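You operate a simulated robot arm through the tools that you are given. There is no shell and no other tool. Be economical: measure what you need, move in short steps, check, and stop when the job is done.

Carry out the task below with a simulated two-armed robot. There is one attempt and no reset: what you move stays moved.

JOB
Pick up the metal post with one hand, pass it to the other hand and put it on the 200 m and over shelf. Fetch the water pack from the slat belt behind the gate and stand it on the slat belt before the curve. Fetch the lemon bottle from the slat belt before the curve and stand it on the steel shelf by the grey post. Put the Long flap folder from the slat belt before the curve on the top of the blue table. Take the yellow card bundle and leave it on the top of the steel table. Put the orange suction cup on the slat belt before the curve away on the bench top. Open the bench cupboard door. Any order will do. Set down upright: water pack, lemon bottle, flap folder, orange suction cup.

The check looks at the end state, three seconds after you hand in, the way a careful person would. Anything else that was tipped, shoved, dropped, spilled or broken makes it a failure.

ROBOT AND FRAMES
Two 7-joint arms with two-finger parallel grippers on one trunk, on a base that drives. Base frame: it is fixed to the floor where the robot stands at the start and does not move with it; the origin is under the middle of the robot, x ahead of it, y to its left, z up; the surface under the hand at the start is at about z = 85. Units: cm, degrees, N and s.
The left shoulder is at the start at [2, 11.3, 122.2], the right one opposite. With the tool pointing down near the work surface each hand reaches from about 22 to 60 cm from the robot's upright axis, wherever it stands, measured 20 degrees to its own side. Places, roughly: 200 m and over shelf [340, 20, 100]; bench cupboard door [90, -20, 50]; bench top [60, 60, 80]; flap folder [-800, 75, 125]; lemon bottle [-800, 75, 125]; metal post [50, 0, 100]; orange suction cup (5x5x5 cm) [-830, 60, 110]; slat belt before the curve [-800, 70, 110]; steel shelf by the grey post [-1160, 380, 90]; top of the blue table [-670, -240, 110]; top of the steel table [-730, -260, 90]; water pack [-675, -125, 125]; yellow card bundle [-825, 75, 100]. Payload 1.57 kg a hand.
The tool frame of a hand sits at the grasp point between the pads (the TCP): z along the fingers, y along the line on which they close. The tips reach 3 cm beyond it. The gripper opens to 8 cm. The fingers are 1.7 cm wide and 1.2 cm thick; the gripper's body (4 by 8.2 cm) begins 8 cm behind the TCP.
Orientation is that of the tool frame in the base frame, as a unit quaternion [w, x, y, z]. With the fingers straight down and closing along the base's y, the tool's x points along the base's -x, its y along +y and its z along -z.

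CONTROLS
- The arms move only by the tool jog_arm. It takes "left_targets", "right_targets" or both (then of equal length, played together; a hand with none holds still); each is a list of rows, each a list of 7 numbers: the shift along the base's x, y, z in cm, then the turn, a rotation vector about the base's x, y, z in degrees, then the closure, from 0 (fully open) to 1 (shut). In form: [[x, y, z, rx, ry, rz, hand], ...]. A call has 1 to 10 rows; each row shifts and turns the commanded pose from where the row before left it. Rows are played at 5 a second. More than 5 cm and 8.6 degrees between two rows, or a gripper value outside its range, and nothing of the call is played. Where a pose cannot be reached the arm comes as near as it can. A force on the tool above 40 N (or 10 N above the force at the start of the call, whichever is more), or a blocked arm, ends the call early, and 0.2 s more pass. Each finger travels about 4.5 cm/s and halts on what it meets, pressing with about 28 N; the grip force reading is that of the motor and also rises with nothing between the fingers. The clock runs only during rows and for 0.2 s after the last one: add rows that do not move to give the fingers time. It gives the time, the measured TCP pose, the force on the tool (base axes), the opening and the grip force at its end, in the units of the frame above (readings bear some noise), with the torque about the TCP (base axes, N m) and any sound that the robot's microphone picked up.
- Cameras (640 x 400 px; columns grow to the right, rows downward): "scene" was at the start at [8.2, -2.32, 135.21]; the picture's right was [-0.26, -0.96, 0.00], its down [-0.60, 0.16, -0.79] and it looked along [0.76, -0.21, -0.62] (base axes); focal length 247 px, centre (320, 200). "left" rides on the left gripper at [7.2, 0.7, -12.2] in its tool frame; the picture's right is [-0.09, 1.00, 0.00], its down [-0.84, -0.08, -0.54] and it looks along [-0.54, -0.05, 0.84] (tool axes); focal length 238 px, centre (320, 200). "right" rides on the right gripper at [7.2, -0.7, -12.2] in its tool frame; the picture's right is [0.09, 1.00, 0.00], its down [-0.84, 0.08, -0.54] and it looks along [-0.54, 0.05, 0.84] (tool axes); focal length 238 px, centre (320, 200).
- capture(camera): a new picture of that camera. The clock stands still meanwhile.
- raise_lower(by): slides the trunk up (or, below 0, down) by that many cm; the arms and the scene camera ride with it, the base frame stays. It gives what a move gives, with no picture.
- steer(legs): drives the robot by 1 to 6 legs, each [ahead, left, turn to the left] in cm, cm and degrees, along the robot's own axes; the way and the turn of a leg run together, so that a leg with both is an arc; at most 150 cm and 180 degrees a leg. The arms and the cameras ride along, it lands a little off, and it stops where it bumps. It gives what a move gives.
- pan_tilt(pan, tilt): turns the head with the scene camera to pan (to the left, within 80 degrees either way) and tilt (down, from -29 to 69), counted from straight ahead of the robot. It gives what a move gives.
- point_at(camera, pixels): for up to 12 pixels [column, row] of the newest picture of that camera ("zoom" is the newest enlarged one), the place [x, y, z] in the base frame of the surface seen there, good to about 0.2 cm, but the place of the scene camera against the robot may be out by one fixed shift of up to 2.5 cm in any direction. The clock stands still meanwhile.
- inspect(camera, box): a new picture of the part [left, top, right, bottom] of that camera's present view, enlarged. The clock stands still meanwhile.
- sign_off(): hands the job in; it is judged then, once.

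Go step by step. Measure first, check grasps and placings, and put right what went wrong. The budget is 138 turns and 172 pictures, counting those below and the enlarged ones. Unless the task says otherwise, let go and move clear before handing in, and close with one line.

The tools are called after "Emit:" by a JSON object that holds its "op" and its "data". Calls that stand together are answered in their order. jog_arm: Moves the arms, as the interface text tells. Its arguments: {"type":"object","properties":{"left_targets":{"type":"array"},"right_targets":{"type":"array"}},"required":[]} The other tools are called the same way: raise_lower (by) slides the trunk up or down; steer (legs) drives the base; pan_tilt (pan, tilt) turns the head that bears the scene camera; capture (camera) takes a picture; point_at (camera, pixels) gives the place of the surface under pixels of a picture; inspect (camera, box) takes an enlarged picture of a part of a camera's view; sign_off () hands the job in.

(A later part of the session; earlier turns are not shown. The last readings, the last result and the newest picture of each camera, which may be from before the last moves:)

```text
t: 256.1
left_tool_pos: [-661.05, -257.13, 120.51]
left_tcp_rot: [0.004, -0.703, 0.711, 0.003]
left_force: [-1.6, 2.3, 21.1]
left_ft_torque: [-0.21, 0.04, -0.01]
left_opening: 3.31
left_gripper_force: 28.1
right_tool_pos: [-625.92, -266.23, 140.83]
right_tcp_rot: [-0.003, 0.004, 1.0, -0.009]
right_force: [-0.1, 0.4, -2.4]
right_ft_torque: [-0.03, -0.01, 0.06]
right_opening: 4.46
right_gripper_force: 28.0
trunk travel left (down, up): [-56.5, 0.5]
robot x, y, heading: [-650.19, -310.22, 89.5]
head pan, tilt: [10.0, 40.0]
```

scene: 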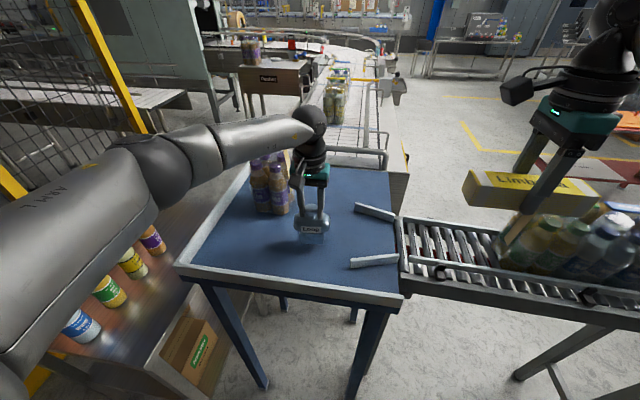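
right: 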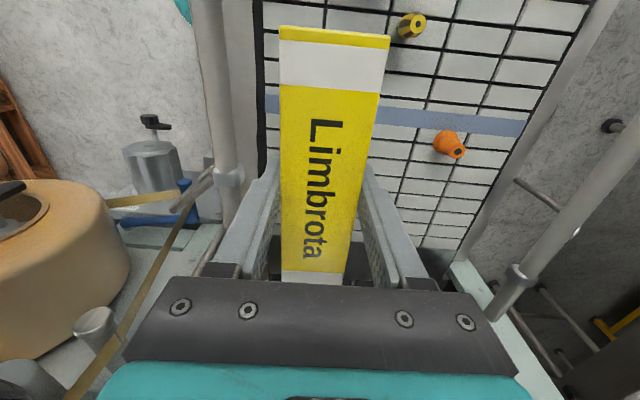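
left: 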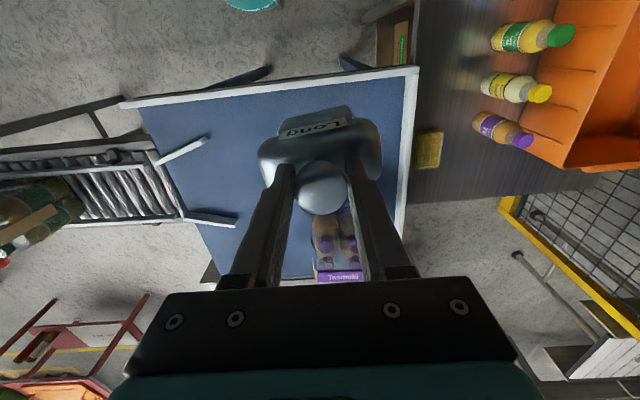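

In contact (21 N upward). I release, rise straight up, then bring the hand back.

Emit:
{"op": "jog_arm", "data": {"left_targets": [[0, 0, 0.15, 0, 0, 0, 1], [0, 0, 0, 0, 0, 0, 0.7], [0, 0, 0, 0, 0, 0, 0.4], [0, 0, 0, 0, 0, 0, 0.3], [0, 0, 0, 0, 0, 0, 0.3], [0, 0, 3, 0, 0, 0, 0.3], [0, 0, 4.5, 0, 0, 0, 0.3], [0, 0, 4.5, 0, 0, 0, 0], [0, 0, 4.5, 0, 0, 0, 0], [0, 0, 4.5, 0, 0, 0, 0]]}}

Emit:
{"op": "jog_arm", "data": {"left_targets": [[-1, -3.5, 1, 0, 0, 0, 0], [-2, -3.5, 1, 0, 0, 0, 0], [-2, -3.5, 0, 0, 0, 0, 0], [-2, -3.5, 0, 0, 0, 0, 0], [0, 0, 0, 0, 0, 0, 0]]}}

Emit:
{"op": "capture", "data": {"camera": "scene"}}

```text
t: 258.3
left_tool_pos: [-660.79, -257.25, 141.53]
left_tcp_rot: [0.001, -0.702, 0.712, 0.001]
left_force: [-0.1, 0.6, -0.1]
left_ft_torque: [0.03, -0.04, 0.01]
left_opening: 7.99
left_gripper_force: 0.0
right_tool_pos: [-625.72, -266.2, 140.71]
right_tcp_rot: [-0.003, 0.005, 1.0, -0.011]
right_force: [0.6, -0.1, -1.2]
right_ft_torque: [-0.01, 0.0, -0.01]
right_opening: 4.5
right_gripper_force: 28.0
trunk travel left (down, up): [-56.5, 0.5]
robot x, y, heading: [-650.25, -309.66, 89.3]
head pan, tilt: [10.0, 40.0]
```

```text
t: 259.5
left_tool_pos: [-668.07, -271.1, 143.13]
left_tcp_rot: [0.0, -0.702, 0.712, 0.0]
left_force: [0.1, 0.3, -0.4]
left_ft_torque: [-0.06, 0.05, 0.01]
left_opening: 8.0
left_gripper_force: 0.1
right_tool_pos: [-625.89, -266.01, 140.64]
right_tcp_rot: [-0.004, 0.004, 1.0, -0.011]
right_force: [0.4, 0.4, -1.3]
right_ft_torque: [-0.03, 0.04, -0.03]
right_opening: 4.46
right_gripper_force: 28.6
trunk travel left (down, up): [-56.5, 0.5]
robot x, y, heading: [-650.64, -310.05, 89.4]
head pan, tilt: [10.0, 40.0]
```

```text
86 pictures are left
```

scene: 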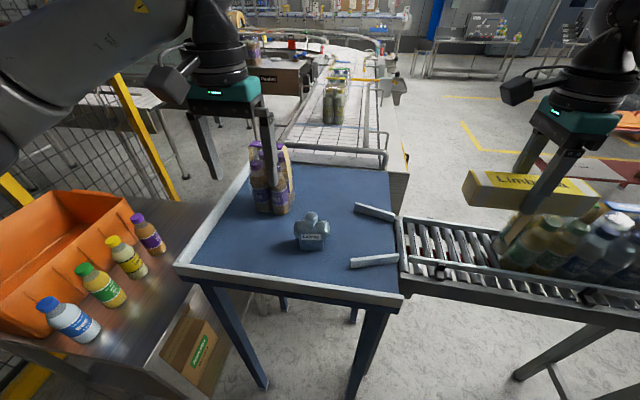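

The folder stands alone and upright. Now the bundle: I reposition to about (-682,-325), turn to 135°, and yaw the bundle so it lies along y.

Emit:
{"op": "steer", "data": {"legs": [[-15, 32, 0], [0, 0, 46]]}}

Emit:
{"op": "jog_arm", "data": {"right_targets": [[0, 0, 0, 0, 0, 8, 1], [0, 0, 0, 0, 0, 8, 1], [0, 0, 0, 0, 0, 8, 1], [0, 0, 0, 0, 0, 8, 1], [0, 0, 0, 0, 0, 8, 1], [0, 0, 0, 0, 0, 4, 1]]}}

Emit:
{"op": "pan_tilt", "data": {"pan": -20, "tilt": 50}}

Emit:
{"op": "capture", "data": {"camera": "scene"}}

Emit:
{"op": "capture", "data": {"camera": "right"}}

```text
t: 263.8
left_tool_pos: [-722.6, -309.96, 143.26]
left_tcp_rot: [0.0, 0.922, -0.387, 0.0]
left_force: [0.9, 0.0, -0.5]
left_ft_torque: [0.01, -0.02, 0.02]
left_opening: 7.98
left_gripper_force: 0.0
right_tool_pos: [-696.52, -276.26, 140.73]
right_tcp_rot: [0.002, -0.379, 0.925, -0.01]
right_force: [-0.5, -0.1, -1.5]
right_ft_torque: [-0.04, 0.0, -0.03]
right_opening: 4.47
right_gripper_force: 27.9
trunk travel left (down, up): [-56.5, 0.5]
robot x, y, heading: [-682.91, -324.54, 134.5]
head pan, tilt: [10.0, 40.0]
```

```text
t: 265.2
left_tool_pos: [-722.67, -309.93, 143.25]
left_tcp_rot: [-0.001, 0.922, -0.388, -0.001]
left_force: [-0.3, 0.5, -0.1]
left_ft_torque: [0.04, -0.02, 0.06]
left_opening: 7.98
left_gripper_force: 0.0
right_tool_pos: [-696.42, -276.22, 140.71]
right_tcp_rot: [0.005, -0.7, 0.714, -0.009]
right_force: [-0.2, 0.1, -1.9]
right_ft_torque: [0.0, 0.02, 0.0]
right_opening: 4.48
right_gripper_force: 28.3
trunk travel left (down, up): [-56.5, 0.5]
robot x, y, heading: [-683.05, -324.21, 134.6]
head pan, tilt: [10.0, 40.0]
```

```text
t: 266.2
left_tool_pos: [-722.71, -309.96, 143.24]
left_tcp_rot: [-0.001, 0.922, -0.387, -0.001]
left_force: [0.3, 0.8, -0.1]
left_ft_torque: [0.04, 0.01, 0.01]
left_opening: 7.99
left_gripper_force: 0.1
right_tool_pos: [-696.49, -276.22, 140.68]
right_tcp_rot: [0.004, -0.698, 0.716, -0.008]
right_force: [0.0, 0.3, -2.0]
right_ft_torque: [0.03, -0.02, -0.02]
right_opening: 4.48
right_gripper_force: 28.1
trunk travel left (down, up): [-56.5, 0.5]
robot x, y, heading: [-682.52, -324.25, 134.3]
head pan, tilt: [-20.0, 50.0]
```

```text
85 pictures are left
```

scene: 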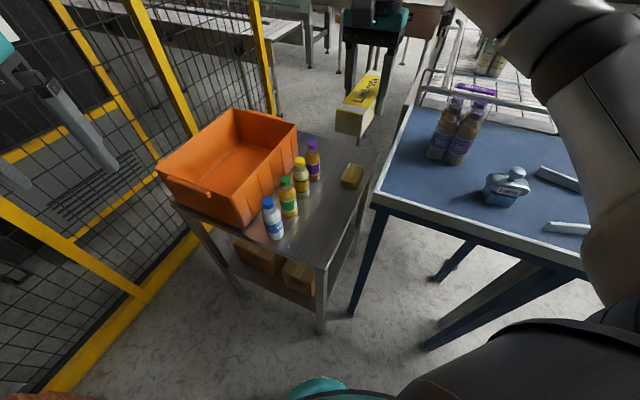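

```text
84 pictures are left
```

right: 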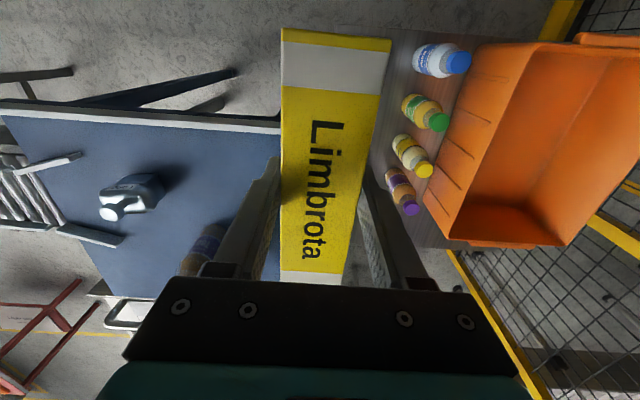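

The free strip is confirmed at (320,200) in the scene view. I move over (-704.5,-277.5), lower the trunk 14 cm, then lower the hand.

Emit:
{"op": "jog_arm", "data": {"right_targets": [[-2.7, -0.5, 0, 0, 0, 0, 1], [-2.7, -0.5, 0, 0, 0, 0, 1], [-2.6, -0.3, 0, 0, 0, 0, 1], [0, 0, 0, 0, 0, 0, 1]]}}

Emit:
{"op": "raise_lower", "data": {"by": -14}}

Emit:
{"op": "jog_arm", "data": {"right_targets": [[0, 0, -3.5, 0, 0, 0, 1], [0, 0, -3.5, 0, 0, 0, 1], [0, 0, -3.5, 0, 0, 0, 1], [0, 0, -3.5, 0, 0, 0, 1], [0, 0, -3.5, 0, 0, 0, 1], [0, 0, -3.5, 0, 0, 0, 1], [0, 0, -3, 0, 0, 0, 1], [0, 0, 0, 0, 0, 0, 1]]}}

Emit:
{"op": "capture", "data": {"camera": "scene"}}

Emit:
{"op": "capture", "data": {"camera": "right"}}

```text
t: 267.2
left_tool_pos: [-722.53, -309.9, 143.38]
left_tcp_rot: [-0.001, 0.922, -0.388, -0.001]
left_force: [0.5, 0.4, -0.5]
left_ft_torque: [0.01, 0.02, 0.02]
left_opening: 8.01
left_gripper_force: 0.2
right_tool_pos: [-704.37, -277.62, 140.59]
right_tcp_rot: [0.005, -0.698, 0.716, -0.008]
right_force: [0.9, 1.0, -2.4]
right_ft_torque: [-0.02, 0.02, 0.0]
right_opening: 4.46
right_gripper_force: 27.5
trunk travel left (down, up): [-56.5, 0.5]
robot x, y, heading: [-682.41, -324.09, 134.5]
head pan, tilt: [-20.0, 50.0]
```

```text
t: 268.9
left_tool_pos: [-722.59, -309.85, 129.26]
left_tcp_rot: [0.0, 0.922, -0.387, 0.0]
left_force: [0.1, 0.7, 0.1]
left_ft_torque: [0.0, 0.01, -0.01]
left_opening: 8.0
left_gripper_force: 0.1
right_tool_pos: [-704.51, -277.72, 126.66]
right_tcp_rot: [0.005, -0.699, 0.715, -0.009]
right_force: [-0.3, -0.7, -2.1]
right_ft_torque: [0.0, -0.01, -0.01]
right_opening: 4.47
right_gripper_force: 28.0
trunk travel left (down, up): [-42.5, 14.5]
robot x, y, heading: [-683.01, -324.58, 134.6]
head pan, tilt: [-20.0, 50.0]
```

```text
t: 270.7
left_tool_pos: [-722.65, -309.98, 129.16]
left_tcp_rot: [-0.001, 0.922, -0.388, -0.001]
left_force: [0.2, 0.0, 0.0]
left_ft_torque: [0.0, -0.02, -0.03]
left_opening: 7.99
left_gripper_force: 0.0
right_tool_pos: [-704.4, -277.45, 102.59]
right_tcp_rot: [0.005, -0.698, 0.716, -0.008]
right_force: [-0.9, 0.0, -2.2]
right_ft_torque: [-0.02, -0.02, -0.01]
right_opening: 4.46
right_gripper_force: 27.8
trunk travel left (down, up): [-42.5, 14.5]
robot x, y, heading: [-682.7, -324.43, 134.5]
head pan, tilt: [-20.0, 50.0]
```

```text
83 pictures are left
```

scene: 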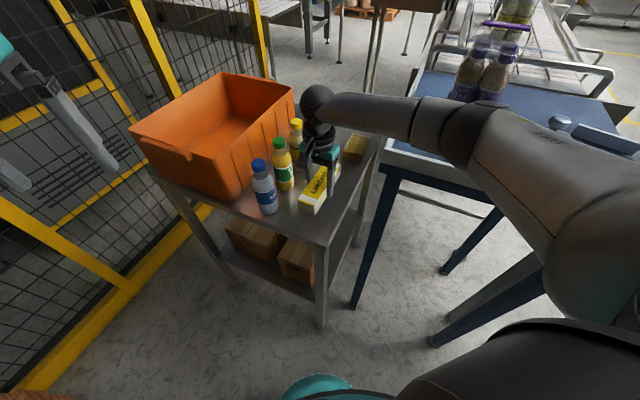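

```text
82 pictures are left
```

right: 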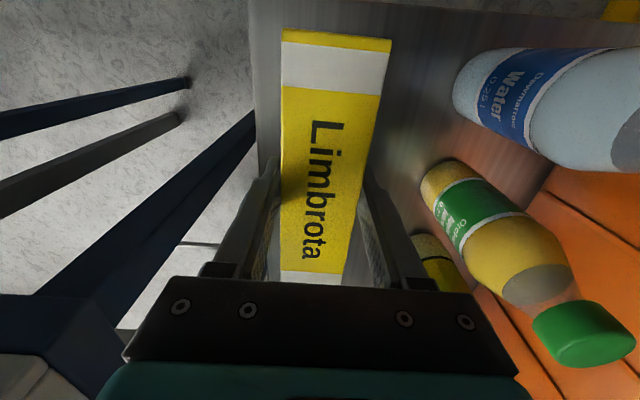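

The bundle is between the bottles and the edge, 7 cm above the surface. I check the forearm's height over the blue table and folder before the last part.

Emit:
{"op": "point_at", "data": {"camera": "scene", "pixels": [[430, 110], [430, 135], [465, 120], [480, 160], [520, 140], [550, 180], [565, 122], [395, 130], [350, 115], [600, 150]]}}

```text
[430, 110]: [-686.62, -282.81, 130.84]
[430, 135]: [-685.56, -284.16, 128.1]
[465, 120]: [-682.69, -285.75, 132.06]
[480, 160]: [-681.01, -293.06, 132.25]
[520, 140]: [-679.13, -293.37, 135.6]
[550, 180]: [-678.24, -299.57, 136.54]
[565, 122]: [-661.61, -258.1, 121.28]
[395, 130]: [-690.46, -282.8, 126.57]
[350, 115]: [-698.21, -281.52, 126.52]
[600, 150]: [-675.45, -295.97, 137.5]
```

The forearm passes outside the table edge (y≈-283 vs -272). I lower the rest gently.

Emit:
{"op": "jog_arm", "data": {"right_targets": [[0, 0, -2, 0, 0, 0, 1], [0, 0, -2, 0, 0, 0, 1], [0, 0, -1.5, 0, 0, 0, 1], [0, 0, -0.8, 0, 0, 0, 1], [0, 0, -0.4, 0, 0, 0, 1], [0, 0, -0.3, 0, 0, 0, 1], [0, 0, -0.2, 0, 0, 0, 1], [0, 0, 0, 0, 0, 0, 1]]}}

Emit:
{"op": "capture", "data": {"camera": "right"}}

```text
t: 272.5
left_tool_pos: [-722.58, -309.87, 129.27]
left_tcp_rot: [0.0, 0.922, -0.387, -0.001]
left_force: [-0.6, -0.1, -0.8]
left_ft_torque: [0.01, 0.01, 0.01]
left_opening: 8.0
left_gripper_force: 0.1
right_tool_pos: [-704.46, -277.54, 95.43]
right_tcp_rot: [0.006, -0.699, 0.715, -0.009]
right_force: [-0.9, -0.5, -1.8]
right_ft_torque: [0.0, 0.01, 0.01]
right_opening: 4.48
right_gripper_force: 27.8
trunk travel left (down, up): [-42.5, 14.5]
robot x, y, heading: [-682.87, -324.73, 134.6]
head pan, tilt: [-20.0, 50.0]
```

```text
81 pictures are left
```

right: 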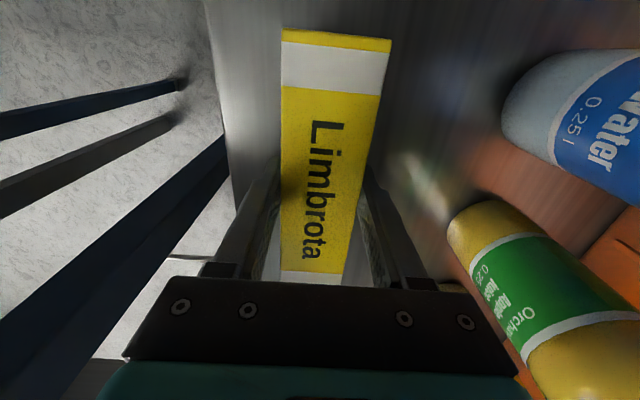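

No contact yet. I lower in 0.15 cm steps until the force changes.

Emit:
{"op": "jog_arm", "data": {"right_targets": [[0, 0, -0.15, 0, 0, 0, 1], [0, 0, -0.15, 0, 0, 0, 1], [0, 0, -0.15, 0, 0, 0, 1], [0, 0, 0, 0, 0, 0, 1]]}}

```text
t: 273.5
left_tool_pos: [-722.51, -309.99, 129.31]
left_tcp_rot: [-0.001, 0.922, -0.388, -0.002]
left_force: [0.4, -0.7, 0.5]
left_ft_torque: [-0.03, 0.03, -0.01]
left_opening: 8.0
left_gripper_force: 0.1
right_tool_pos: [-704.58, -277.55, 95.2]
right_tcp_rot: [0.004, -0.698, 0.716, -0.007]
right_force: [1.8, 2.1, 20.4]
right_ft_torque: [-0.56, 0.42, 0.07]
right_opening: 4.47
right_gripper_force: 27.7
trunk travel left (down, up): [-42.5, 14.5]
robot x, y, heading: [-682.57, -324.73, 134.6]
head pan, tilt: [-20.0, 50.0]
```

Contact at 20 N. I release and rise.

Emit:
{"op": "jog_arm", "data": {"right_targets": [[0, 0, 0.15, 0, 0, 0, 1], [0, 0, 0, 0, 0, 0, 0.7], [0, 0, 0, 0, 0, 0, 0.35], [0, 0, 0, 0, 0, 0, 0.15], [0, 0, 0, 0, 0, 0, 0.15], [0, 0, 3, 0, 0, 0, 0.15], [0, 0, 4.5, 0, 0, 0, 0.15], [0, 0, 4.5, 0, 0, 0, 0.15], [0, 0, 4.5, 0, 0, 0, 0], [0, 0, 4.5, 0, 0, 0, 0]]}}

Emit:
{"op": "raise_lower", "data": {"by": 14}}

Emit:
{"op": "jog_arm", "data": {"right_targets": [[2, -2, 3, 0, 0, 6, 0], [2, -2, 3, 0, 0, 6, 0], [1, -1, 3, 0, 0, 6, 0], [0, 0, 2, 0, 0, 6, 0], [0, 0, 0, 0, 0, 6, 0], [0, 0, 0, 0, 0, 6, 0], [0, 0, 0, 0, 0, 6, 0]]}}

Emit:
{"op": "capture", "data": {"camera": "scene"}}

```text
t: 275.7
left_tool_pos: [-722.62, -309.95, 129.29]
left_tcp_rot: [-0.001, 0.922, -0.388, -0.001]
left_force: [0.2, -0.2, 0.2]
left_ft_torque: [0.0, 0.0, -0.01]
left_opening: 7.99
left_gripper_force: 0.1
right_tool_pos: [-704.48, -277.75, 116.19]
right_tcp_rot: [0.005, -0.698, 0.716, -0.008]
right_force: [-0.8, -0.4, -0.2]
right_ft_torque: [0.0, 0.01, 0.01]
right_opening: 8.0
right_gripper_force: 0.0
trunk travel left (down, up): [-42.5, 14.5]
robot x, y, heading: [-682.68, -324.35, 134.6]
head pan, tilt: [-20.0, 50.0]
```

```text
t: 277.3
left_tool_pos: [-722.63, -309.83, 143.34]
left_tcp_rot: [0.0, 0.922, -0.387, -0.001]
left_force: [0.6, -0.5, -0.4]
left_ft_torque: [-0.02, 0.01, 0.01]
left_opening: 8.01
left_gripper_force: 0.0
right_tool_pos: [-704.5, -277.73, 130.19]
right_tcp_rot: [0.005, -0.699, 0.715, -0.008]
right_force: [0.3, -0.1, 0.5]
right_ft_torque: [-0.01, 0.02, 0.04]
right_opening: 8.01
right_gripper_force: 0.0
trunk travel left (down, up): [-56.5, 0.5]
robot x, y, heading: [-682.57, -324.3, 134.2]
head pan, tilt: [-20.0, 50.0]
```

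```text
t: 278.9
left_tool_pos: [-722.57, -310.0, 143.29]
left_tcp_rot: [0.001, 0.921, -0.388, -0.001]
left_force: [0.2, -0.4, -0.3]
left_ft_torque: [0.03, -0.01, 0.0]
left_opening: 8.02
left_gripper_force: 0.0
right_tool_pos: [-699.6, -282.77, 141.2]
right_tcp_rot: [-0.007, 0.909, -0.416, 0.006]
right_force: [0.0, 0.4, -0.2]
right_ft_torque: [0.02, -0.01, 0.0]
right_opening: 8.01
right_gripper_force: 0.1
trunk travel left (down, up): [-56.5, 0.5]
robot x, y, heading: [-682.63, -324.65, 134.7]
head pan, tilt: [-20.0, 50.0]
```

```text
80 pictures are left
```

scene: 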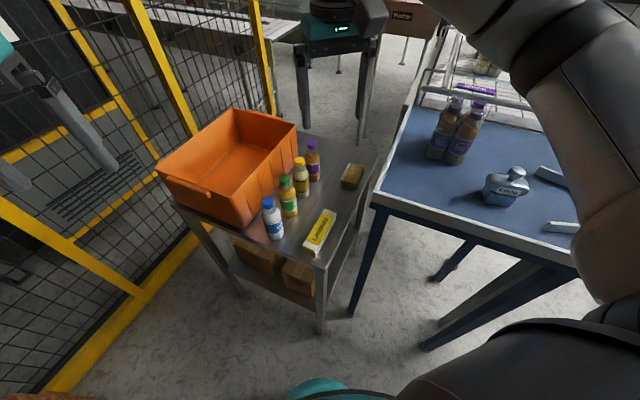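

The bundle lies on the steel table and everything else is undisturbed. Next is the water pack: I back out and go round to the belt's east side at y≈-128.

Emit:
{"op": "steer", "data": {"legs": [[-49, -50, 0], [0, 0, 45.5], [-85, 0, 0], [0, -130, 0], [0, -66, 0]]}}

Emit:
{"op": "pan_tilt", "data": {"pan": 0, "tilt": 25}}

Emit:
{"op": "capture", "data": {"camera": "scene"}}

```text
t: 298.4
left_tool_pos: [-563.77, -147.38, 143.34]
left_tcp_rot: [-0.001, 1.0, 0.001, -0.001]
left_force: [-0.8, 1.2, 0.6]
left_ft_torque: [0.01, 0.01, 0.02]
left_opening: 8.01
left_gripper_force: 0.1
right_tool_pos: [-567.08, -111.95, 141.2]
right_tcp_rot: [-0.009, 0.999, -0.031, 0.003]
right_force: [-0.2, 0.3, -0.1]
right_ft_torque: [-0.04, -0.02, -0.02]
right_opening: 7.98
right_gripper_force: 0.0
trunk travel left (down, up): [-56.5, 0.5]
robot x, y, heading: [-525.44, -129.01, -179.7]
head pan, tilt: [-20.0, 50.0]
```

```text
t: 299.2
left_tool_pos: [-563.7, -147.47, 143.24]
left_tcp_rot: [0.001, 1.0, 0.001, -0.001]
left_force: [0.0, -0.5, 0.5]
left_ft_torque: [0.0, 0.0, -0.03]
left_opening: 7.99
left_gripper_force: 0.1
right_tool_pos: [-567.05, -111.86, 141.17]
right_tcp_rot: [-0.009, 0.999, -0.031, 0.003]
right_force: [0.2, -0.3, -0.1]
right_ft_torque: [0.01, -0.02, 0.02]
right_opening: 8.03
right_gripper_force: 0.1
trunk travel left (down, up): [-56.5, 0.5]
robot x, y, heading: [-525.47, -128.74, -180.1]
head pan, tilt: [0.0, 25.0]
```

```text
79 pictures are left
```

scene: 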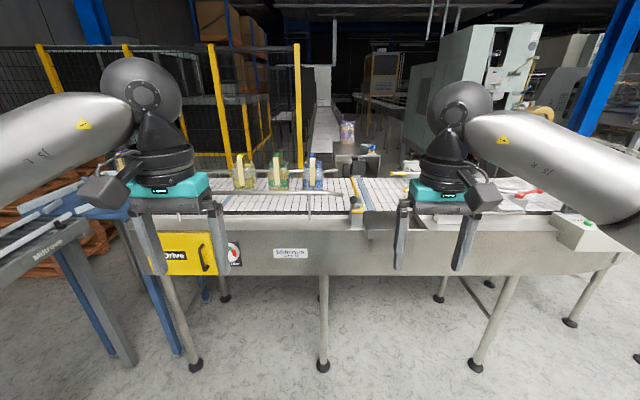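

The water pack is at (315,172), just left of the yellow gate. I enlarge and measure it.

Emit:
{"op": "inspect", "data": {"camera": "scene", "box": [210, 130, 410, 255]}}

Emit:
{"op": "point_at", "data": {"camera": "scene", "pixels": [[314, 160], [306, 180], [322, 180], [314, 185], [282, 180], [268, 180], [357, 200], [300, 195], [300, 225], [357, 180], [330, 205], [290, 200]]}}

```text
3.20 times, centred on (310, 192) of scene
```

zoom: 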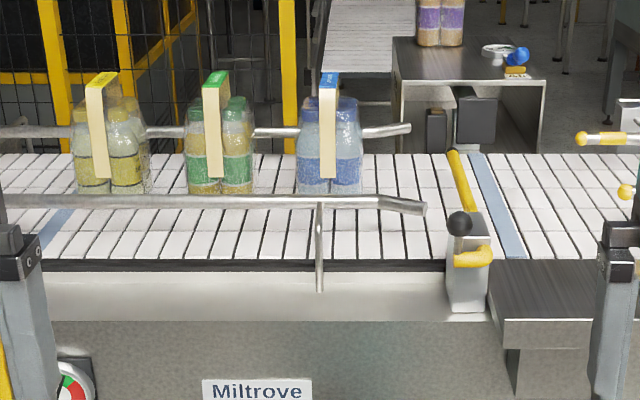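

```text
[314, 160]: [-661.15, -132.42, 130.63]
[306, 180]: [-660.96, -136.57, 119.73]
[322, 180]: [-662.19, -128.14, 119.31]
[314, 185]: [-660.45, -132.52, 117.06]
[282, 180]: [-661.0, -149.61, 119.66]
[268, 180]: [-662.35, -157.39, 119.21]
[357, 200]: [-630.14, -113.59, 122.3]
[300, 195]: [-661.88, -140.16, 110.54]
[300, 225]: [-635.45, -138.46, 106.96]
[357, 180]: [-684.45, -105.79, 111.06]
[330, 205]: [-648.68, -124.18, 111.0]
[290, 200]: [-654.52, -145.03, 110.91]
```

The pack has a strap handle whose top is at about (-666,-132.5,130). I drive in and look with the left hand camera.

Emit:
{"op": "steer", "data": {"legs": [[70, -3, 0]]}}

Emit:
{"op": "capture", "data": {"camera": "left"}}

Emit:
{"op": "pan_tilt", "data": {"pan": 0, "tilt": 55}}

Emit:
{"op": "capture", "data": {"camera": "scene"}}

```text
t: 303.1
left_tool_pos: [-633.12, -144.63, 143.39]
left_tcp_rot: [0.0, 1.0, 0.001, -0.001]
left_force: [-0.5, -0.2, 0.8]
left_ft_torque: [0.01, 0.0, -0.02]
left_opening: 7.99
left_gripper_force: 0.0
right_tool_pos: [-636.56, -109.04, 141.17]
right_tcp_rot: [-0.009, 0.999, -0.033, 0.003]
right_force: [-0.5, -0.5, 0.7]
right_ft_torque: [0.0, 0.02, 0.02]
right_opening: 8.01
right_gripper_force: 0.0
trunk travel left (down, up): [-56.5, 0.5]
robot x, y, heading: [-594.65, -125.87, -179.7]
head pan, tilt: [0.0, 25.0]
```

```text
77 pictures are left
```

left: 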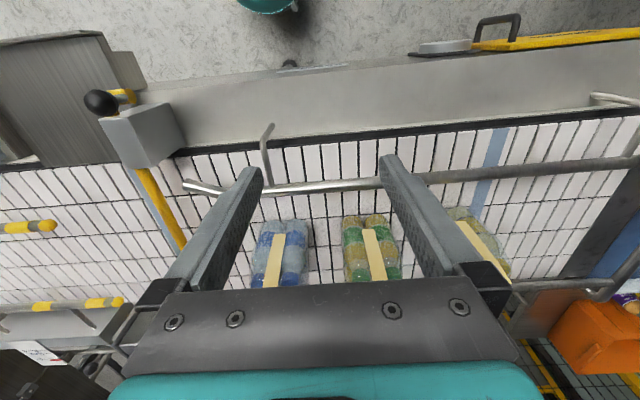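

```text
t: 304.0
left_tool_pos: [-633.13, -144.53, 143.28]
left_tcp_rot: [0.0, 1.0, 0.001, 0.0]
left_force: [0.1, 0.2, 0.5]
left_ft_torque: [-0.01, 0.01, -0.01]
left_opening: 7.99
left_gripper_force: 0.0
right_tool_pos: [-636.45, -108.99, 141.24]
right_tcp_rot: [-0.009, 0.999, -0.032, 0.003]
right_force: [-1.2, 0.3, -0.6]
right_ft_torque: [-0.02, 0.0, 0.0]
right_opening: 8.02
right_gripper_force: 0.0
trunk travel left (down, up): [-56.5, 0.5]
robot x, y, heading: [-595.03, -126.34, -179.6]
head pan, tilt: [0.0, 55.0]
```

```text
76 pictures are left
```

scene: 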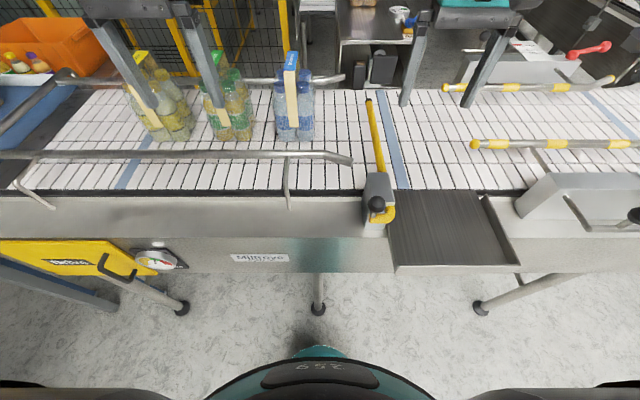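

I check the base's front against the belt leg at (318,308), and the packs, before moving 12 cm closer.

Emit:
{"op": "point_at", "data": {"camera": "scene", "pixels": [[318, 350], [318, 310], [291, 60], [293, 80], [283, 130], [305, 130], [377, 205], [285, 75], [300, 75], [290, 70]]}}

Emit:
{"op": "steer", "data": {"legs": [[12, 0, 0]]}}

Emit:
{"op": "jog_arm", "data": {"left_targets": [[-2.5, 1.5, 1, 0, 0, 0, 0], [-2.5, 2, 1, 0, 0, 0, 0], [-2, 2, 1, 0, 0, 0, 0], [-1.5, 3, 1, 0, 0, 0, 0], [-1.5, 3, 0, 0, 0, 0, 0], [0, 0, 0, 0, 0, 0, 0]]}}

Emit:
{"op": "capture", "data": {"camera": "left"}}

```text
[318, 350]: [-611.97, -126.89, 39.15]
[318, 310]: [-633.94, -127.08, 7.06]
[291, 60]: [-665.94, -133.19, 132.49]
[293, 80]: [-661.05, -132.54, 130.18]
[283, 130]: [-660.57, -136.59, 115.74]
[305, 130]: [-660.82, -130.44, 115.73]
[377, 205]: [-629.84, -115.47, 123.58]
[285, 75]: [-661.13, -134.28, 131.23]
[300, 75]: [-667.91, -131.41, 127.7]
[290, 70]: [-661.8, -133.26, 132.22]
```

```text
t: 305.3
left_tool_pos: [-645.28, -144.44, 143.17]
left_tcp_rot: [0.0, 1.0, 0.0, -0.001]
left_force: [1.1, -0.3, 0.0]
left_ft_torque: [0.02, 0.0, 0.03]
left_opening: 8.01
left_gripper_force: 0.2
right_tool_pos: [-648.58, -109.05, 141.22]
right_tcp_rot: [-0.009, 0.999, -0.033, 0.003]
right_force: [-0.5, 0.6, 0.0]
right_ft_torque: [0.02, -0.01, -0.02]
right_opening: 8.01
right_gripper_force: 0.0
trunk travel left (down, up): [-56.5, 0.5]
robot x, y, heading: [-607.24, -125.91, -179.9]
head pan, tilt: [0.0, 55.0]
```

```text
t: 306.7
left_tool_pos: [-655.32, -133.08, 147.2]
left_tcp_rot: [-0.001, 1.0, 0.0, -0.001]
left_force: [0.1, -0.2, -0.2]
left_ft_torque: [0.0, 0.03, 0.0]
left_opening: 8.01
left_gripper_force: 0.0
right_tool_pos: [-648.55, -109.11, 141.3]
right_tcp_rot: [-0.011, 0.999, -0.033, 0.003]
right_force: [0.0, -0.3, -0.2]
right_ft_torque: [0.02, 0.01, 0.01]
right_opening: 7.98
right_gripper_force: 0.1
trunk travel left (down, up): [-56.5, 0.5]
robot x, y, heading: [-607.05, -126.12, -179.9]
head pan, tilt: [0.0, 55.0]
```

```text
75 pictures are left
```

left: 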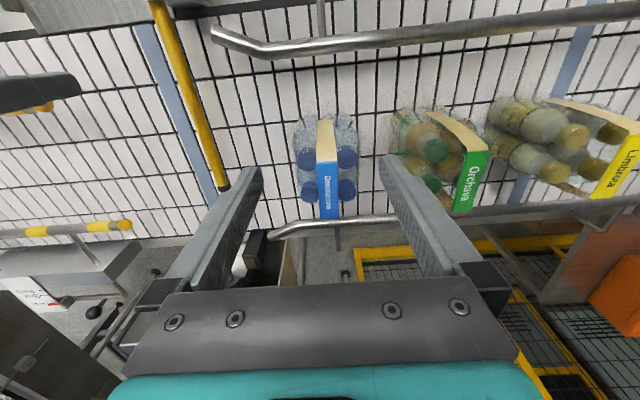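

Base clearance is fine. The handle tab is at (328,190); I measure it from this hand camera.

Emit:
{"op": "point_at", "data": {"camera": "left", "pixels": [[328, 165], [328, 190], [329, 215], [319, 190], [338, 190], [308, 158], [347, 158], [310, 191], [325, 140], [326, 122], [420, 160], [440, 180]]}}

Emit:
{"op": "inspect", "data": {"camera": "left", "box": [280, 90, 400, 240]}}

```text
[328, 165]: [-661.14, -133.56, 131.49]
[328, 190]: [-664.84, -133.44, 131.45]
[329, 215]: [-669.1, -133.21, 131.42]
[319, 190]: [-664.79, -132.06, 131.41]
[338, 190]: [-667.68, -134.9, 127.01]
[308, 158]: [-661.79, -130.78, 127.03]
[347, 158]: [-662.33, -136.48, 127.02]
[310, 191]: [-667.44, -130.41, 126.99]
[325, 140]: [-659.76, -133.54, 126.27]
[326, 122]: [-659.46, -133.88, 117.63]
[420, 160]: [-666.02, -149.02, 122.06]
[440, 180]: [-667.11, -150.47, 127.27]
```

```text
2.67 times, centred on (340, 165) of left
```

zoom: 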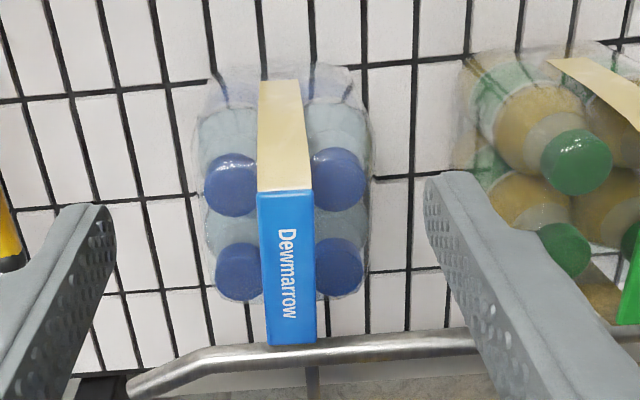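

The handle tab is centred at (-665,-133.4), 2.8 cm wide, with its top at z=131.4; the caps top out at z=127. I move over it and lower so the tips stay just above the caps.

Emit:
{"op": "jog_arm", "data": {"left_targets": [[-3, 0, -1, 0, 0, 0, 0.2], [-3, -0.2, -1, 0, 0, 0, 0.3], [-3, -0.2, -1, 0, 0, 0, 0.3], [-0.7, 0, -2, 0, 0, 0, 0.3], [0, 0, -2, 0, 0, 0, 0.3], [0, 0, -2, 0, 0, 0, 0.3], [0, 0, 0, 0, 0, 0, 0.3]]}}

Emit:
{"op": "capture", "data": {"camera": "left"}}

```text
t: 308.3
left_tool_pos: [-663.36, -133.81, 137.68]
left_tcp_rot: [0.0, 1.0, 0.0, 0.0]
left_force: [0.1, -1.0, 0.0]
left_ft_torque: [-0.02, -0.01, 0.02]
left_opening: 5.61
left_gripper_force: 0.0
left hand out of reach, approached as far as the arm can: row 3
right_tool_pos: [-648.52, -108.88, 141.13]
right_tcp_rot: [-0.01, 0.999, -0.032, 0.003]
right_force: [-0.1, -0.6, 0.0]
right_ft_torque: [-0.01, -0.01, 0.0]
right_opening: 7.99
right_gripper_force: 0.0
trunk travel left (down, up): [-56.5, 0.5]
robot x, y, heading: [-607.11, -126.13, -179.9]
head pan, tilt: [0.0, 55.0]
```

```text
73 pictures are left
```

left: 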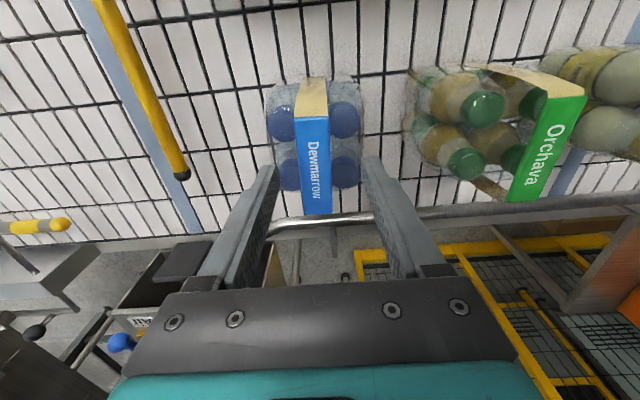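

Aligned. I go down 7 cm to z=130.7 and close on the tab.

Emit:
{"op": "jog_arm", "data": {"left_targets": [[-0.8, 0.2, -2.5, 0, 0, 0, 0.3], [-0.8, 0.2, -2.5, 0, 0, 0, 0.3], [0, 0, -1.9, 0, 0, 0, 0.3], [0, 0, 0, 0, 0, 0, 0.3], [0, 0, 0, 0, 0, 0, 0.6], [0, 0, 0, 0, 0, 0, 0.9], [0, 0, 0, 0, 0, 0, 1], [0, 0, 0, 0, 0, 0, 1]]}}

Emit:
{"op": "capture", "data": {"camera": "left"}}

```text
t: 310.1
left_tool_pos: [-664.41, -133.52, 130.91]
left_tcp_rot: [-0.001, 1.0, 0.0, -0.002]
left_force: [-3.8, 5.0, 1.7]
left_ft_torque: [0.13, 0.11, -0.01]
left_opening: 2.78
left_gripper_force: 27.5
left hand out of reach, approached as far as the arm can: row 2
right_tool_pos: [-648.64, -108.91, 141.14]
right_tcp_rot: [-0.009, 0.999, -0.034, 0.003]
right_force: [-0.4, -0.3, 0.0]
right_ft_torque: [0.02, 0.04, 0.0]
right_opening: 7.99
right_gripper_force: 0.0
trunk travel left (down, up): [-56.5, 0.5]
robot x, y, heading: [-606.7, -126.05, -179.9]
head pan, tilt: [0.0, 55.0]
```

```text
72 pictures are left
```

left: 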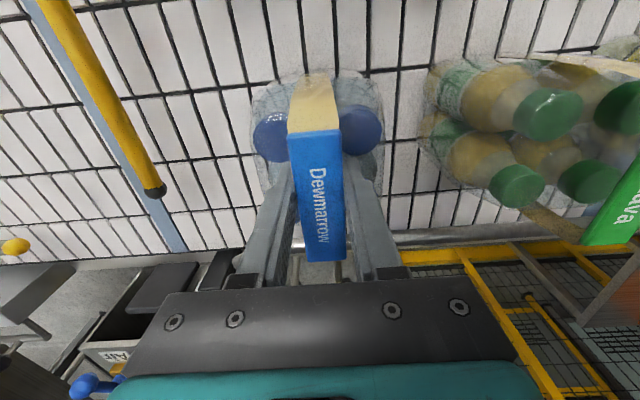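

The tab is gripped at 2.8 cm. I lift slowly first and check.

Emit:
{"op": "jog_arm", "data": {"left_targets": [[0, 0, 1, 0, 0, 0, 1], [0.2, 0, 1, 0, 0, 0, 1], [0.5, 0, 1.5, 0, 0, 0, 1], [0.8, 0, 1.5, 0, 0, 0, 1], [1, 0, 1.5, 0, 0, 0, 1], [0, 0, 0, 0, 0, 0, 1]]}}

Emit:
{"op": "capture", "data": {"camera": "left"}}

Emit:
{"op": "capture", "data": {"camera": "scene"}}

```text
t: 311.5
left_tool_pos: [-661.92, -133.87, 137.21]
left_tcp_rot: [0.0, 1.0, 0.0, 0.0]
left_force: [-0.5, -0.2, -10.6]
left_ft_torque: [0.01, -0.09, 0.03]
left_opening: 2.78
left_gripper_force: 28.0
right_tool_pos: [-648.58, -108.92, 141.15]
right_tcp_rot: [-0.009, 0.999, -0.033, 0.003]
right_force: [0.3, 0.1, 1.3]
right_ft_torque: [-0.01, -0.01, 0.02]
right_opening: 7.97
right_gripper_force: 0.1
trunk travel left (down, up): [-56.5, 0.5]
robot x, y, heading: [-607.08, -126.27, -179.8]
head pan, tilt: [0.0, 55.0]
```

```text
71 pictures are left
```

left: 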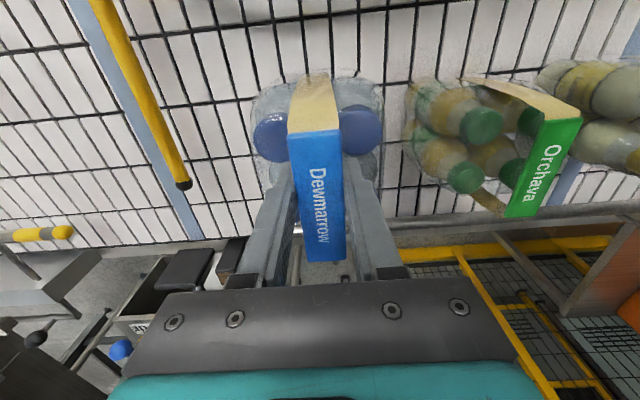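

```text
70 pictures are left
```

scene: 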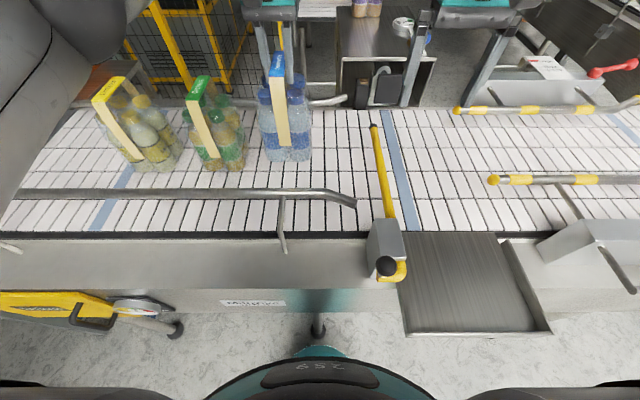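

Lifted cleanly (10.6 N). I raise further and draw it back over the rail.

Emit:
{"op": "jog_arm", "data": {"left_targets": [[0.8, 0, 2, 0, 0, 0, 1], [1, 0, 2, 0, 0, 0, 1], [1, 0, 2, 0, 0, 0, 1], [1, 0, 2, 0, 0, 0, 1], [1, 0, 2, 0, 0, 0, 1], [1, -0.5, 2, 0, 0, 0, 1], [1, -0.5, 2, 0, 0, 0, 1], [2, -1, 1, 0, 0, 0, 1], [2, -1, 1, 0, 0, 0, 1], [2, -1, 0, 0, 0, 0, 1]]}}

Emit:
{"op": "capture", "data": {"camera": "scene"}}

```text
t: 313.7
left_tool_pos: [-648.79, -137.82, 153.26]
left_tcp_rot: [0.0, 1.0, 0.0, 0.0]
left_force: [0.2, 0.1, -10.5]
left_ft_torque: [-0.01, -0.09, -0.05]
left_opening: 2.76
left_gripper_force: 27.9
right_tool_pos: [-648.57, -109.17, 141.14]
right_tcp_rot: [-0.011, 0.999, -0.033, 0.003]
right_force: [-0.7, 0.8, -0.4]
right_ft_torque: [-0.01, 0.02, 0.0]
right_opening: 7.98
right_gripper_force: 0.0
trunk travel left (down, up): [-56.5, 0.5]
robot x, y, heading: [-606.93, -126.08, -180.0]
head pan, tilt: [0.0, 55.0]
```

```text
69 pictures are left
```

scene: 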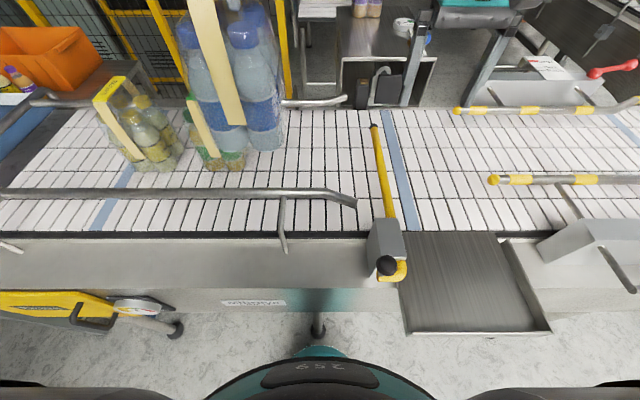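

The pack is clear at bottom z≈132. I back out and drive round to the north side of the belt.

Emit:
{"op": "steer", "data": {"legs": [[-75, 0, 0], [0, -150, 0], [0, -152, 0], [140, 0, 0], [98, 0, 0], [0, 0, 90]]}}

Emit:
{"op": "pan_tilt", "data": {"pan": -5, "tilt": 45}}

Emit:
{"op": "capture", "data": {"camera": "scene"}}

```text
refused: -152 is not a number from -150 to 150
```

```text
t: 314.4
left_tool_pos: [-649.01, -137.76, 153.2]
left_tcp_rot: [0.0, 1.0, -0.002, 0.0]
left_force: [0.1, -0.3, -11.0]
left_ft_torque: [0.01, -0.1, -0.01]
left_opening: 2.77
left_gripper_force: 28.1
right_tool_pos: [-648.74, -109.12, 141.24]
right_tcp_rot: [-0.009, 0.999, -0.033, 0.003]
right_force: [-0.1, 0.2, 0.2]
right_ft_torque: [-0.01, -0.04, 0.04]
right_opening: 8.0
right_gripper_force: 0.1
trunk travel left (down, up): [-56.5, 0.5]
robot x, y, heading: [-607.07, -126.08, -179.5]
head pan, tilt: [-5.0, 45.0]
```

```text
68 pictures are left
```

scene: 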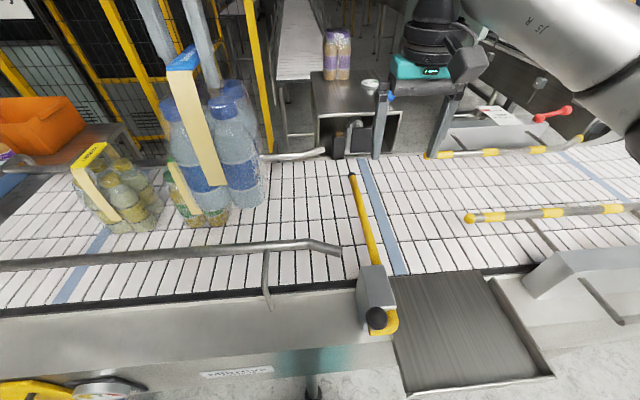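

One leg exceeded the limit, so nothing moved. I resend it with 150 cm legs.

Emit:
{"op": "steer", "data": {"legs": [[-75, 0, 0], [0, -150, 0], [0, -150, 0], [140, 0, 0], [98, 0, 0], [0, 0, 90]]}}

Emit:
{"op": "capture", "data": {"camera": "scene"}}

```text
t: 347.5
left_tool_pos: [-755.57, 126.09, 153.27]
left_tcp_rot: [0.0, 0.694, 0.72, -0.001]
left_force: [0.8, 0.3, -10.8]
left_ft_torque: [0.12, 0.0, -0.01]
left_opening: 2.78
left_gripper_force: 28.4
right_tool_pos: [-784.39, 125.32, 141.2]
right_tcp_rot: [-0.009, 0.717, 0.697, -0.005]
right_force: [0.1, 0.0, -0.3]
right_ft_torque: [0.01, 0.03, 0.01]
right_opening: 7.98
right_gripper_force: 0.0
trunk travel left (down, up): [-56.5, 0.5]
robot x, y, heading: [-769.11, 167.7, -87.9]
head pan, tilt: [-5.0, 45.0]
```

```text
67 pictures are left
```

scene: 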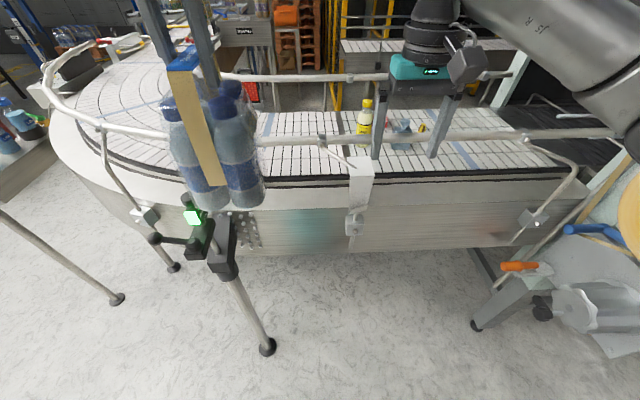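

I align to x≈-798 and move in to the belt, carrying the pack above the rail.

Emit:
{"op": "steer", "data": {"legs": [[0, -28, -2], [38, 0, 0]]}}

Emit:
{"op": "capture", "data": {"camera": "left"}}

Emit:
{"op": "capture", "data": {"camera": "right"}}

```text
t: 351.5
left_tool_pos: [-785.32, 86.63, 153.21]
left_tcp_rot: [0.0, 0.708, 0.706, 0.001]
left_force: [0.1, -0.1, -11.2]
left_ft_torque: [0.14, -0.03, -0.03]
left_opening: 2.79
left_gripper_force: 27.8
right_tool_pos: [-814.08, 87.22, 141.22]
right_tcp_rot: [-0.009, 0.732, 0.681, -0.005]
right_force: [-0.1, 0.6, 0.7]
right_ft_torque: [0.01, 0.01, 0.0]
right_opening: 8.01
right_gripper_force: 0.0
trunk travel left (down, up): [-56.5, 0.5]
robot x, y, heading: [-796.72, 128.69, -90.5]
head pan, tilt: [-5.0, 45.0]
```

```text
66 pictures are left
```

left: 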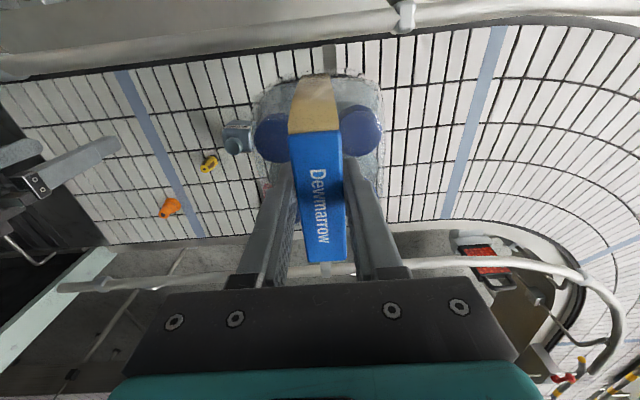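

```text
65 pictures are left
```

right: 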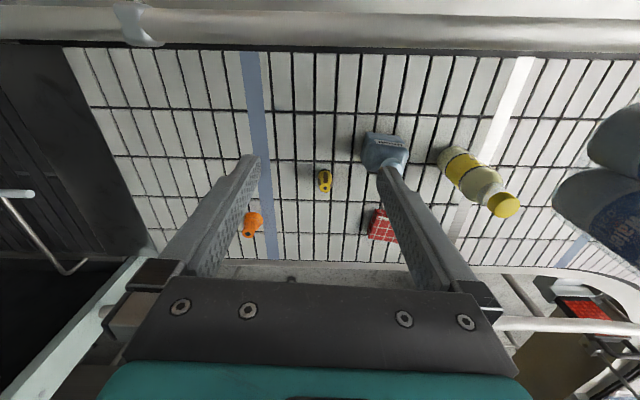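

The pack is over the belt. I shift it to (-775.5, 80), clear of the lemon bottle, and lower to just above the belt.

Emit:
{"op": "jog_arm", "data": {"left_targets": [[2.5, -0.5, 0, 0, 0, 0, 1], [2.5, -1, 0, 0, 0, 0, 1], [2.5, -1.5, 0, 0, 0, 0, 1], [2.3, -1.8, 0, 0, 0, 0, 1], [0, -1.8, -3, 0, 0, 0, 1], [0, 0, -3.5, 0, 0, 0, 1], [0, 0, -3.5, 0, 0, 0, 1], [0, 0, -3.5, 0, 0, 0, 1], [0, 0, -3.5, 0, 0, 0, 1], [0, 0, -3.5, 0, 0, 0, 1]]}}

Emit:
{"op": "capture", "data": {"camera": "scene"}}

Emit:
{"op": "capture", "data": {"camera": "right"}}

```text
t: 353.7
left_tool_pos: [-775.28, 79.98, 132.48]
left_tcp_rot: [0.0, 0.709, 0.705, -0.001]
left_force: [0.4, 0.1, -10.0]
left_ft_torque: [0.08, 0.02, 0.01]
left_opening: 2.79
left_gripper_force: 28.4
right_tool_pos: [-813.88, 87.02, 141.14]
right_tcp_rot: [-0.01, 0.731, 0.682, -0.004]
right_force: [-0.2, -0.2, -1.0]
right_ft_torque: [-0.01, -0.02, -0.02]
right_opening: 8.0
right_gripper_force: 0.0
trunk travel left (down, up): [-56.5, 0.5]
robot x, y, heading: [-796.9, 128.44, -89.9]
head pan, tilt: [-5.0, 45.0]
```

```text
64 pictures are left
```

scene: 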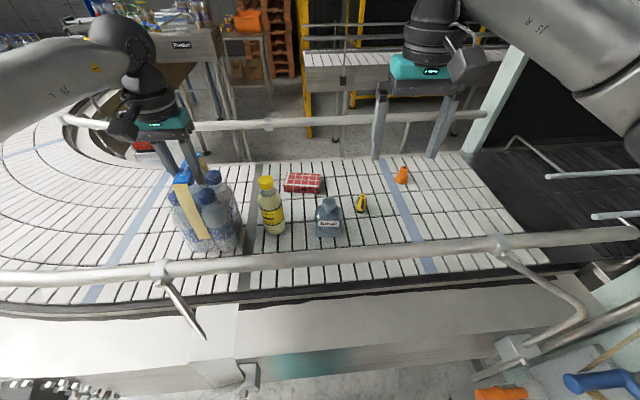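

```text
63 pictures are left
```

right: 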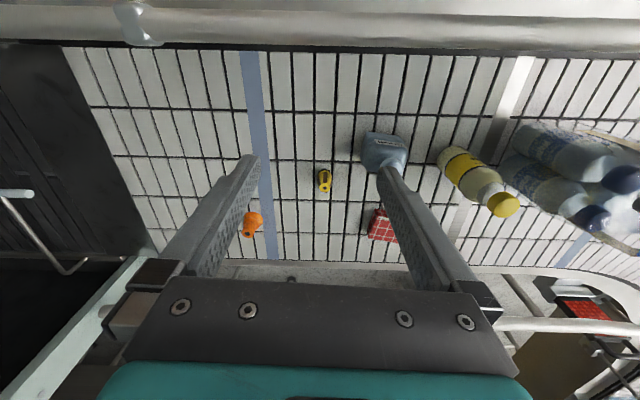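

Clear of the bottle and upright. I lower the last 1.6 cm to contact.

Emit:
{"op": "jog_arm", "data": {"left_targets": [[0, 0, -0.7, 0, 0, 0, 1], [0, 0, -0.4, 0, 0, 0, 1], [0, 0, -0.3, 0, 0, 0, 1], [0, 0, -0.2, 0, 0, 0, 1], [0, 0, -0.2, 0, 0, 0, 1], [0, 0, 0, 0, 0, 0, 1]]}}

```text
t: 355.1
left_tool_pos: [-775.45, 80.17, 130.9]
left_tcp_rot: [0.001, 0.709, 0.705, -0.001]
left_force: [1.7, 1.7, -5.0]
left_ft_torque: [-0.05, -0.05, 0.01]
left_opening: 2.81
left_gripper_force: 27.5
right_tool_pos: [-813.97, 87.07, 141.23]
right_tcp_rot: [-0.01, 0.731, 0.682, -0.006]
right_force: [0.0, 0.3, -0.7]
right_ft_torque: [-0.04, 0.0, -0.05]
right_opening: 8.01
right_gripper_force: 0.0
trunk travel left (down, up): [-56.5, 0.5]
robot x, y, heading: [-796.88, 128.8, -90.3]
head pan, tilt: [-5.0, 45.0]
```

The load is partly taken (-5 N left). I lower 0.15 cm more, release, and rise.

Emit:
{"op": "jog_arm", "data": {"left_targets": [[0, 0, -0.15, 0, 0, 0, 1], [0, 0, 0, 0, 0, 0, 0.85], [0, 0, 0, 0, 0, 0, 0.6], [0, 0, 0, 0, 0, 0, 0.4], [0, 0, 0, 0, 0, 0, 0.4], [0, 0, 2, 0, 0, 0, 0.4], [0, 0, 3.5, 0, 0, 0, 0.4], [0, 0, 4, 0, 0, 0, 0.2], [0, 0, 4, 0, 0, 0, 0], [0, 0, 3, 0, 0, 0, 0]]}}

Emit:
{"op": "capture", "data": {"camera": "left"}}

```text
t: 357.3
left_tool_pos: [-775.44, 79.87, 147.19]
left_tcp_rot: [-0.001, 0.709, 0.705, 0.0]
left_force: [0.0, 0.0, 0.6]
left_ft_torque: [0.01, -0.01, -0.01]
left_opening: 7.99
left_gripper_force: 0.0
right_tool_pos: [-814.08, 87.19, 141.23]
right_tcp_rot: [-0.008, 0.732, 0.682, -0.005]
right_force: [-0.2, 0.3, 0.8]
right_ft_torque: [0.02, 0.0, 0.0]
right_opening: 8.0
right_gripper_force: 0.0
trunk travel left (down, up): [-56.5, 0.5]
robot x, y, heading: [-796.85, 128.51, -90.3]
head pan, tilt: [-5.0, 45.0]
```

```text
62 pictures are left
```

left: 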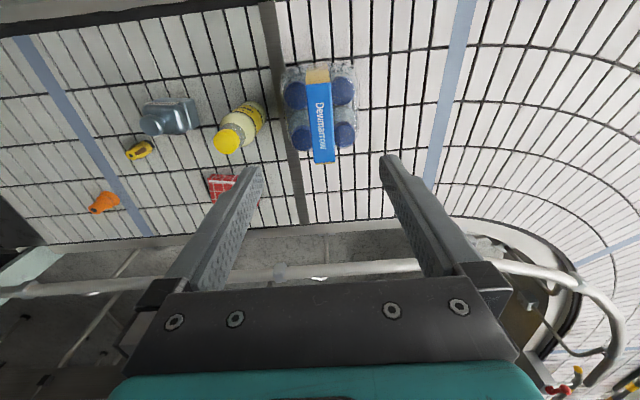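

The pack stands on the belt. Next is the lemon bottle at (240,130); I measure it and the orange cup from this view.

Emit:
{"op": "point_at", "data": {"camera": "left", "pixels": [[226, 140], [236, 138], [240, 125], [250, 115], [215, 140], [108, 202], [95, 207], [118, 197], [101, 195], [104, 211]]}}

Emit:
{"op": "inspect", "data": {"camera": "right", "box": [200, 110, 560, 260]}}

Emit:
{"op": "point_at", "data": {"camera": "right", "pixels": [[503, 205], [514, 203], [485, 185], [462, 168], [252, 222], [247, 232], [255, 215], [385, 150]]}}

```text
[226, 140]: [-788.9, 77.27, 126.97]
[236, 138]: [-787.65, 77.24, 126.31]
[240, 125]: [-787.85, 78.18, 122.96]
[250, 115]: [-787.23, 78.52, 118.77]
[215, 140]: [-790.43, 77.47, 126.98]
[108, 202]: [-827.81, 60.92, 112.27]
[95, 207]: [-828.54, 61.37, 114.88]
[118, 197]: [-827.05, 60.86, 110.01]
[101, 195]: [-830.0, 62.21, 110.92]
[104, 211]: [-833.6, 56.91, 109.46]
```

```text
1.78 times, centred on (380, 185) of right
```

zoom: 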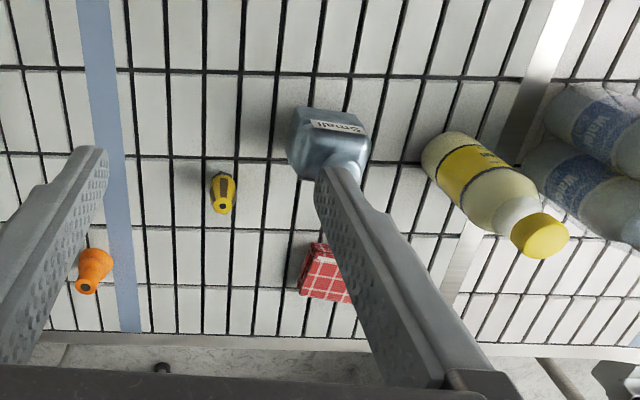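

```text
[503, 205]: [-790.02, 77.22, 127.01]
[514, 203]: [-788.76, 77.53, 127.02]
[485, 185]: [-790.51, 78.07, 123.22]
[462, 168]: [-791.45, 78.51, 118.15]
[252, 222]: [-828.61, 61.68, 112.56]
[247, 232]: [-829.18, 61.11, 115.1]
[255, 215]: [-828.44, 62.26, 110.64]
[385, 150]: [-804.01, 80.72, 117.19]
```

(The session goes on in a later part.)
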